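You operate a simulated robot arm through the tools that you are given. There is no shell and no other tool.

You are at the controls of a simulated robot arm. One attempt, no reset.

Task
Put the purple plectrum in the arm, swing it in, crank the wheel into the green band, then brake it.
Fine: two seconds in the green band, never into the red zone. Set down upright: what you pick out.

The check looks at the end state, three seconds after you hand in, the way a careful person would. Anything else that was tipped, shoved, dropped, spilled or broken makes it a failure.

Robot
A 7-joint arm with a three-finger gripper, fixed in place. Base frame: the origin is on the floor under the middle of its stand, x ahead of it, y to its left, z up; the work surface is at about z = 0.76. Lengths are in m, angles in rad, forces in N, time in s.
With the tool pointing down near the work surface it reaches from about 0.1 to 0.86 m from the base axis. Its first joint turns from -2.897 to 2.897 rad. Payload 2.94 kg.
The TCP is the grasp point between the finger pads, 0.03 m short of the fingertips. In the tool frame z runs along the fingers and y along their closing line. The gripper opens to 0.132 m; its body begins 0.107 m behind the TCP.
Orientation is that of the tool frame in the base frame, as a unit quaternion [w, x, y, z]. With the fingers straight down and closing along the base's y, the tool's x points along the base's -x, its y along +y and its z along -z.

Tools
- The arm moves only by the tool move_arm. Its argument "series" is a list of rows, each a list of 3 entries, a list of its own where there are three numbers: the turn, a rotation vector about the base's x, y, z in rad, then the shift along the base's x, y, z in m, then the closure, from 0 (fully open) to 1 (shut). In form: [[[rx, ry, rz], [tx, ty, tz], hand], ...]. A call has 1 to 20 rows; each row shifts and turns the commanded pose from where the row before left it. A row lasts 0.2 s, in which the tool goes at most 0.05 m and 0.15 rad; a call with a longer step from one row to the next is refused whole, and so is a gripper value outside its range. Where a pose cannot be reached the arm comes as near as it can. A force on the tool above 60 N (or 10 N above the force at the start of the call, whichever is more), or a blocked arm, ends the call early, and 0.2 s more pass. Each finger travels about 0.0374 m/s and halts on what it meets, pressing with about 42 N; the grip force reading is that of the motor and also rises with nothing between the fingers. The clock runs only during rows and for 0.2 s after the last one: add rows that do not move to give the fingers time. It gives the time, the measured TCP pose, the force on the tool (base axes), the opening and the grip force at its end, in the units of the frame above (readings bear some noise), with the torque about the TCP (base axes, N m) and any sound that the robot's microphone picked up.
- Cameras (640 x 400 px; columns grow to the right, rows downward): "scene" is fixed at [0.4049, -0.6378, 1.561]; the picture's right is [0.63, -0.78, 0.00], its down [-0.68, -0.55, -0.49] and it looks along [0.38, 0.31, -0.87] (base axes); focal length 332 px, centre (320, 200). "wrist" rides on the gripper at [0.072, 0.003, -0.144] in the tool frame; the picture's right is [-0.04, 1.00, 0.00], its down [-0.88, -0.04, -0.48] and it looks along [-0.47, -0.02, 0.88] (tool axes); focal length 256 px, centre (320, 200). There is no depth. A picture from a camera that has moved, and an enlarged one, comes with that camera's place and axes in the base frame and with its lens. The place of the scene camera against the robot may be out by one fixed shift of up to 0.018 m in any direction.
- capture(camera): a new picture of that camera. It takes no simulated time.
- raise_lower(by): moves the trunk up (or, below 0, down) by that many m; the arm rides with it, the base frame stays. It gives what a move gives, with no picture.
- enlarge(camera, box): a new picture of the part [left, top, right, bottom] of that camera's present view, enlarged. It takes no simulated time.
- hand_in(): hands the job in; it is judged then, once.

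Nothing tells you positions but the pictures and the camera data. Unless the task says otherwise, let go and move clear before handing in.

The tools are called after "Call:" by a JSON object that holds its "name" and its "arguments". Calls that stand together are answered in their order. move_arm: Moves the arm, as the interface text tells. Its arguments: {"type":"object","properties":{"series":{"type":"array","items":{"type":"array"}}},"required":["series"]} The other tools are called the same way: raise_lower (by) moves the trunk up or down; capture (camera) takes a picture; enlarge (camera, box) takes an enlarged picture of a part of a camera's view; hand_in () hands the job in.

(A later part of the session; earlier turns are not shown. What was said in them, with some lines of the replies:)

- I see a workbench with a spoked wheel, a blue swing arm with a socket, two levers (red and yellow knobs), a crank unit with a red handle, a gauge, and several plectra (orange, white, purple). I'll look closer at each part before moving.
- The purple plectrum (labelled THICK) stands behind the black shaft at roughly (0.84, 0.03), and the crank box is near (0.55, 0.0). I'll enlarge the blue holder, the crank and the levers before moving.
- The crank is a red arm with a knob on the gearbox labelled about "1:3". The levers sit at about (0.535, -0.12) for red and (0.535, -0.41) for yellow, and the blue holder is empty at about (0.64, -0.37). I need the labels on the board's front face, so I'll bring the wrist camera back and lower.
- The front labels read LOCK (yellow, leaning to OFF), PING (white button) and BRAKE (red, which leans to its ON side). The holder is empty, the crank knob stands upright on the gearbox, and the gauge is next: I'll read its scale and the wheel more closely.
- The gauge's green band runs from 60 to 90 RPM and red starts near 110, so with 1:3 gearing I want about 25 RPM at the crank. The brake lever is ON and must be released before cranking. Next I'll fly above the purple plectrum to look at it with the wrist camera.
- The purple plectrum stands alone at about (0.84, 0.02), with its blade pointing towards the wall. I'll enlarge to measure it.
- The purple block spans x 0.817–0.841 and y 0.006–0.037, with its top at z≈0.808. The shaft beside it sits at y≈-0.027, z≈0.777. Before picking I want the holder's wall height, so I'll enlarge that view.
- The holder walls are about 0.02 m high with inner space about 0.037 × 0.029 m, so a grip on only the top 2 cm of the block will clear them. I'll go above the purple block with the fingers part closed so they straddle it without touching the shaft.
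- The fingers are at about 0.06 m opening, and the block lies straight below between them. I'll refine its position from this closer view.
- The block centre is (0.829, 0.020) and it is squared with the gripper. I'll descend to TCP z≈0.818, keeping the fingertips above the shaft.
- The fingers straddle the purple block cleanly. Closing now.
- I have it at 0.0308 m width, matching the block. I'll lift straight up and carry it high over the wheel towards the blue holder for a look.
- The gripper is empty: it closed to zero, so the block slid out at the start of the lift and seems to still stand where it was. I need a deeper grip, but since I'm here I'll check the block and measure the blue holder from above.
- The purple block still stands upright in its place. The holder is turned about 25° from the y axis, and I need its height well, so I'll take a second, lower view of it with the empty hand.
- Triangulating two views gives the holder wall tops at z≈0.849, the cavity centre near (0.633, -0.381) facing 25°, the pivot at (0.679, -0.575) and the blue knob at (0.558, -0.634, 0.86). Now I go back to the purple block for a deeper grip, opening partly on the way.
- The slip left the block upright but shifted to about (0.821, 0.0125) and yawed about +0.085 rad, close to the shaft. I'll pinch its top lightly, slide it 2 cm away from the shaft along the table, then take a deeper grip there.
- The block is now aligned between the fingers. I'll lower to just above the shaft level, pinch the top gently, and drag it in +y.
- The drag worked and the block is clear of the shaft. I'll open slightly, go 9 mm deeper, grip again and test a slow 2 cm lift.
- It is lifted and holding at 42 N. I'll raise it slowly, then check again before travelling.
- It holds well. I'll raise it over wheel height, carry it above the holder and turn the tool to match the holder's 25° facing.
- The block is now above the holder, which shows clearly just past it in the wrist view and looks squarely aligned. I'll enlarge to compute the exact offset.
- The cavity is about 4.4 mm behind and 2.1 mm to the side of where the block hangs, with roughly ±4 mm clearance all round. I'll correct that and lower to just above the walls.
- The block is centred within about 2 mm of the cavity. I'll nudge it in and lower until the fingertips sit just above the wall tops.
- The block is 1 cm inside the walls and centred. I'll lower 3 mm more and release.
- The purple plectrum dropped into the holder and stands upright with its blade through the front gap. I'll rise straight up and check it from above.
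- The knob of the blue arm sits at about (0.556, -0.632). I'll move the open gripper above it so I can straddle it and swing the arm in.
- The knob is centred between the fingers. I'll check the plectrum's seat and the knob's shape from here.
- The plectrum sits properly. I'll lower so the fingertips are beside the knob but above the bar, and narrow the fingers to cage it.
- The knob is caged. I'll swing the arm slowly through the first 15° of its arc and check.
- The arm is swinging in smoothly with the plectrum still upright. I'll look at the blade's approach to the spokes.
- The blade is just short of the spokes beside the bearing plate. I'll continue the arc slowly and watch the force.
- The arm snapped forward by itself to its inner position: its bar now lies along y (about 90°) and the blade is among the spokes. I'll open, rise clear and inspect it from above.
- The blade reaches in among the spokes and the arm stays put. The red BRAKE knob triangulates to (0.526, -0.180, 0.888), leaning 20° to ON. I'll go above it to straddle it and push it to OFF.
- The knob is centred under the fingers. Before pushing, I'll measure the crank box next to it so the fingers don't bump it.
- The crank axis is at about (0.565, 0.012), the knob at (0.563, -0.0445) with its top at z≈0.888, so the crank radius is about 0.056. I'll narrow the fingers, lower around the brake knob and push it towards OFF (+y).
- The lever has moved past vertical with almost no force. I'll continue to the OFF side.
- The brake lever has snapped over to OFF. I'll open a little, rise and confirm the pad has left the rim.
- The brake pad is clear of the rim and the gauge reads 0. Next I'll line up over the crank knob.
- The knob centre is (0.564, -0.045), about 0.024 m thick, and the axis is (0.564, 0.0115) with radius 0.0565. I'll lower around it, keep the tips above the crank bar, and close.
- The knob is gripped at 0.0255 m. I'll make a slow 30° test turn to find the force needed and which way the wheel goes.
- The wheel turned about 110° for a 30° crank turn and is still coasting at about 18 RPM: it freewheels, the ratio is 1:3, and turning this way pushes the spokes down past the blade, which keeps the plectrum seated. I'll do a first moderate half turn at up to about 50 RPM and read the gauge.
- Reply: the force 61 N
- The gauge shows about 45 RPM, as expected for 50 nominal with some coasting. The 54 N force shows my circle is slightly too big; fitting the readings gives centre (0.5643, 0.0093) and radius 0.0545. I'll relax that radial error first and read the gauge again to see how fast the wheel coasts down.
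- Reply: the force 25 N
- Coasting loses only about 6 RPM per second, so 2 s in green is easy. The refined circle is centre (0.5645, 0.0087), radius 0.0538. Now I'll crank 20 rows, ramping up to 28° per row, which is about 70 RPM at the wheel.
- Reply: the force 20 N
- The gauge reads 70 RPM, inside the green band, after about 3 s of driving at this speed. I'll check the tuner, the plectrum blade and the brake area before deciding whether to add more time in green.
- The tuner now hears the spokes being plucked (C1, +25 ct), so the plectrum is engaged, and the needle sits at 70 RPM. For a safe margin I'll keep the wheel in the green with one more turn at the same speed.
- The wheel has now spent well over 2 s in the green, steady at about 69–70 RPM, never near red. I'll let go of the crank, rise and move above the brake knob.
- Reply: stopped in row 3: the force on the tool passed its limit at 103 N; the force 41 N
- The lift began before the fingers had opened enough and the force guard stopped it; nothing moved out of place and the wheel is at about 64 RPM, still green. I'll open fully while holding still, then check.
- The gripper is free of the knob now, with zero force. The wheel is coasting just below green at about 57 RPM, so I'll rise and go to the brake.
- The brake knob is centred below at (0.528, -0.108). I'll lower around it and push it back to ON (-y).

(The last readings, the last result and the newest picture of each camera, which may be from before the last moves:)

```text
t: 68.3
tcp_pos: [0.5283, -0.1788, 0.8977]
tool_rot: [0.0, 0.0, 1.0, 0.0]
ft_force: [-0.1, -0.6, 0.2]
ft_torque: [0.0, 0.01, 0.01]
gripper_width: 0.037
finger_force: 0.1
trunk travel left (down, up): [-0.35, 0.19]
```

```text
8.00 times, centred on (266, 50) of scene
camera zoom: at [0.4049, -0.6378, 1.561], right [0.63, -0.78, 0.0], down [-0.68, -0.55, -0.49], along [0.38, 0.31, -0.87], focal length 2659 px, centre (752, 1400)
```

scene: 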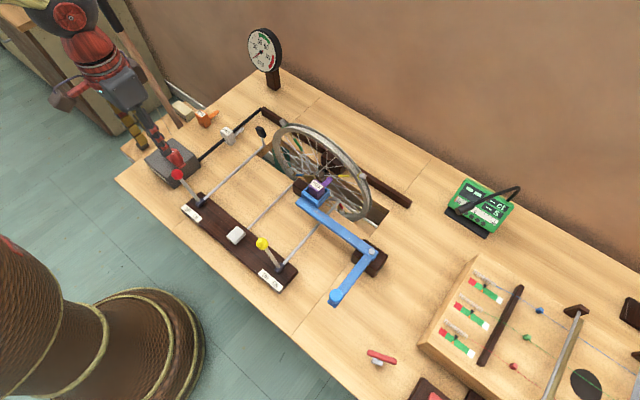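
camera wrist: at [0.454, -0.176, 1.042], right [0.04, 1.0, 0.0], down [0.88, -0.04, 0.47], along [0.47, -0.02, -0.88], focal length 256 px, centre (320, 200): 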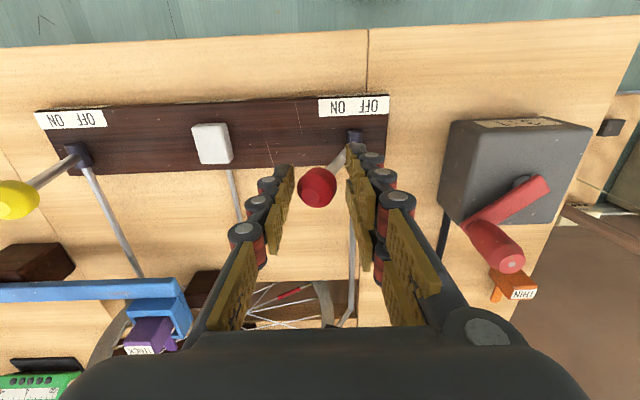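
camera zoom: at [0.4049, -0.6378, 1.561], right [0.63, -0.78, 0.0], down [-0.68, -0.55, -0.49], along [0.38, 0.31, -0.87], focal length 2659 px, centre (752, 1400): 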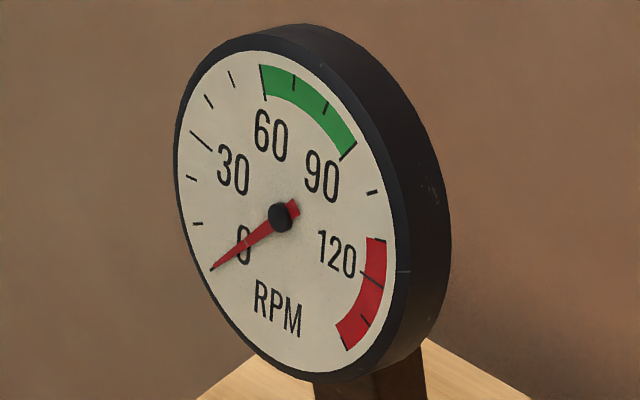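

The brake is ON against the rim and the gauge reads 0. I'll open, rise clear and move away for a final inspection.

Call:
{"name": "move_arm", "arguments": {"series": [[[0, 0, 0], [0, 0, 0], 0.66], [[0, 0, 0], [0, 0, 0], 0.6], [[0, 0, 0], [0, 0, 0.02], 0.58], [[0, 0, 0], [0, 0, 0.04], 0.58], [[0, 0, 0], [0, 0, 0.045], 0.58], [[0, 0, 0], [0, 0, 0.045], 0.58], [[0, 0, 0], [-0.03, 0, 0.03], 0.58], [[0, 0, 0], [-0.045, 0, 0], 0.58], [[0, 0, 0], [-0.045, 0, 0], 0.58], [[0, 0, 0], [-0.03, 0, 0], 0.58], [[0, 0, 0], [0, 0, 0], 0.58]]}}

Call:
{"name": "capture", "arguments": {"camera": "scene"}}

Call:
{"name": "capture", "arguments": {"camera": "wrist"}}

Call:
{"name": "enlarge", "arguments": {"camera": "scene", "box": [240, 110, 400, 310]}}

Call:
{"name": "enlarge", "arguments": {"camera": "scene", "box": [285, 150, 365, 210]}}

Call:
{"name": "enlarge", "arguments": {"camera": "scene", "box": [130, 80, 280, 230]}}

```text
t: 70.7
tcp_pos: [0.3774, -0.1783, 1.0767]
tool_rot: [0.0, 0.001, 1.0, 0.0]
ft_force: [-0.3, 0.2, -0.5]
ft_torque: [0.04, 0.01, 0.03]
gripper_width: 0.0556
finger_force: 0.1
trunk travel left (down, up): [-0.35, 0.19]
```

```text
taken
```

scene: 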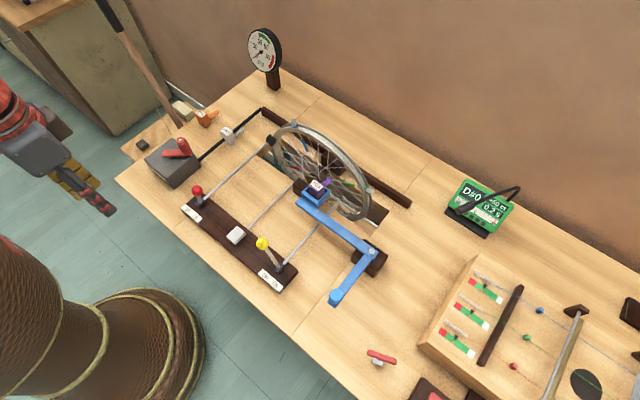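

```text
taken
camera wrist: at [0.3045, -0.1766, 1.2211], right [0.04, 1.0, 0.0], down [0.88, -0.04, 0.47], along [0.47, -0.02, -0.88], focal length 256 px, centre (320, 200)
```

wrist: 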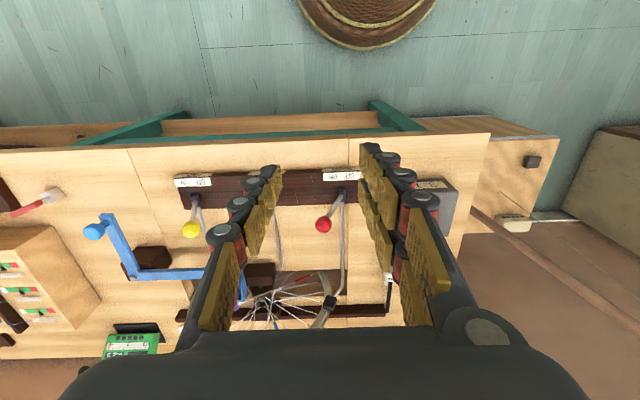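

```text
2.00 times, centred on (320, 210) of scene
camera zoom: at [0.4049, -0.6378, 1.561], right [0.63, -0.78, 0.0], down [-0.68, -0.55, -0.49], along [0.38, 0.31, -0.87], focal length 665 px, centre (320, 180)
```

zoom: 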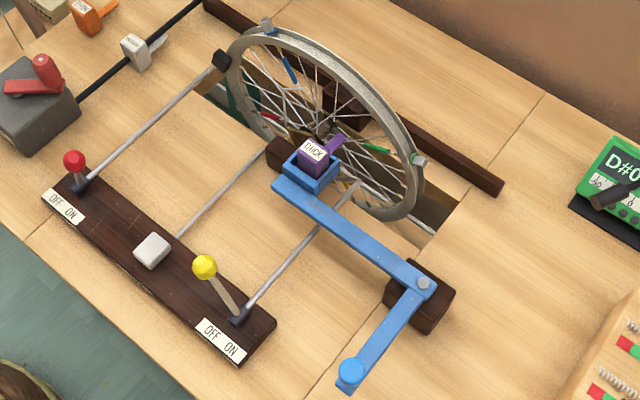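

```text
6.67 times, centred on (325, 180) of scene
camera zoom: at [0.4049, -0.6378, 1.561], right [0.63, -0.78, 0.0], down [-0.68, -0.55, -0.49], along [0.38, 0.31, -0.87], focal length 2216 px, centre (287, 333)
```

zoom: 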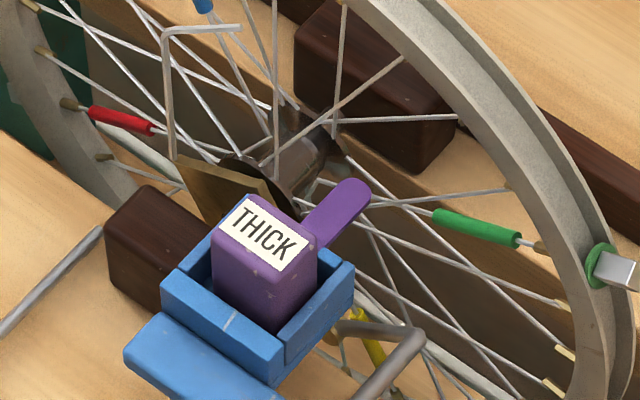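

```text
2.67 times, centred on (205, 155) of scene
camera zoom: at [0.4049, -0.6378, 1.561], right [0.63, -0.78, 0.0], down [-0.68, -0.55, -0.49], along [0.38, 0.31, -0.87], focal length 886 px, centre (627, 320)
```

zoom: 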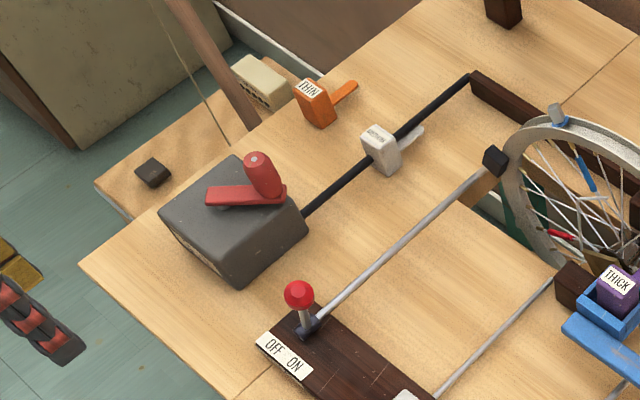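

The final pictures show what the task asked for:
- **Plectrum:** the purple one stands upright in the blue arm, which is swung in with its blade among the spokes.
- **Wheel:** it is stopped and the gauge is at 0.
- **Levers:** the red brake lever is ON and the yellow lock is still OFF.
- **Other items:** the other two plectra are where they began, and the gripper is empty and clear.

I'm handing it in.

Call:
{"name": "hand_in", "arguments": {}}

```text
The job is handed in.
```

The job is handed in, and the last pictures show the end state you asked for; I haven't seen the check's verdict. I judged the speeds by reading the gauge between moves, not by watching it continuously.

- **Plectrum:** The purple (THICK) plectrum stands upright in the blue arm, which is swung in with its blade among the spokes. My first grip slipped and shifted it about 1 cm on the table. It stayed upright, and a deeper grip then carried it to the arm.
- **Wheel speed:** I cranked at a steady rate that put the wheel at about 70 RPM, inside the 60–90 green band. It stayed there for roughly five seconds across two turns. The highest gauge reading I saw was about 70; the red zone starts near 110.
- **Brake:** The brake lever started ON, so I switched it OFF to crank and back ON afterwards. The wheel is stopped and the gauge reads 0.
- **Crank knob:** When I let go of it, I started lifting before the fingers were fully open. The force guard stopped that move at 103 N. The crank turned a little further, and nothing else moved.
- **Everything else:** The orange and white plectra are upright where they began, the yellow lock lever is still OFF, and the gripper is empty and clear. The blue arm's holder was empty at the start, so there was nothing to pick out and set down.
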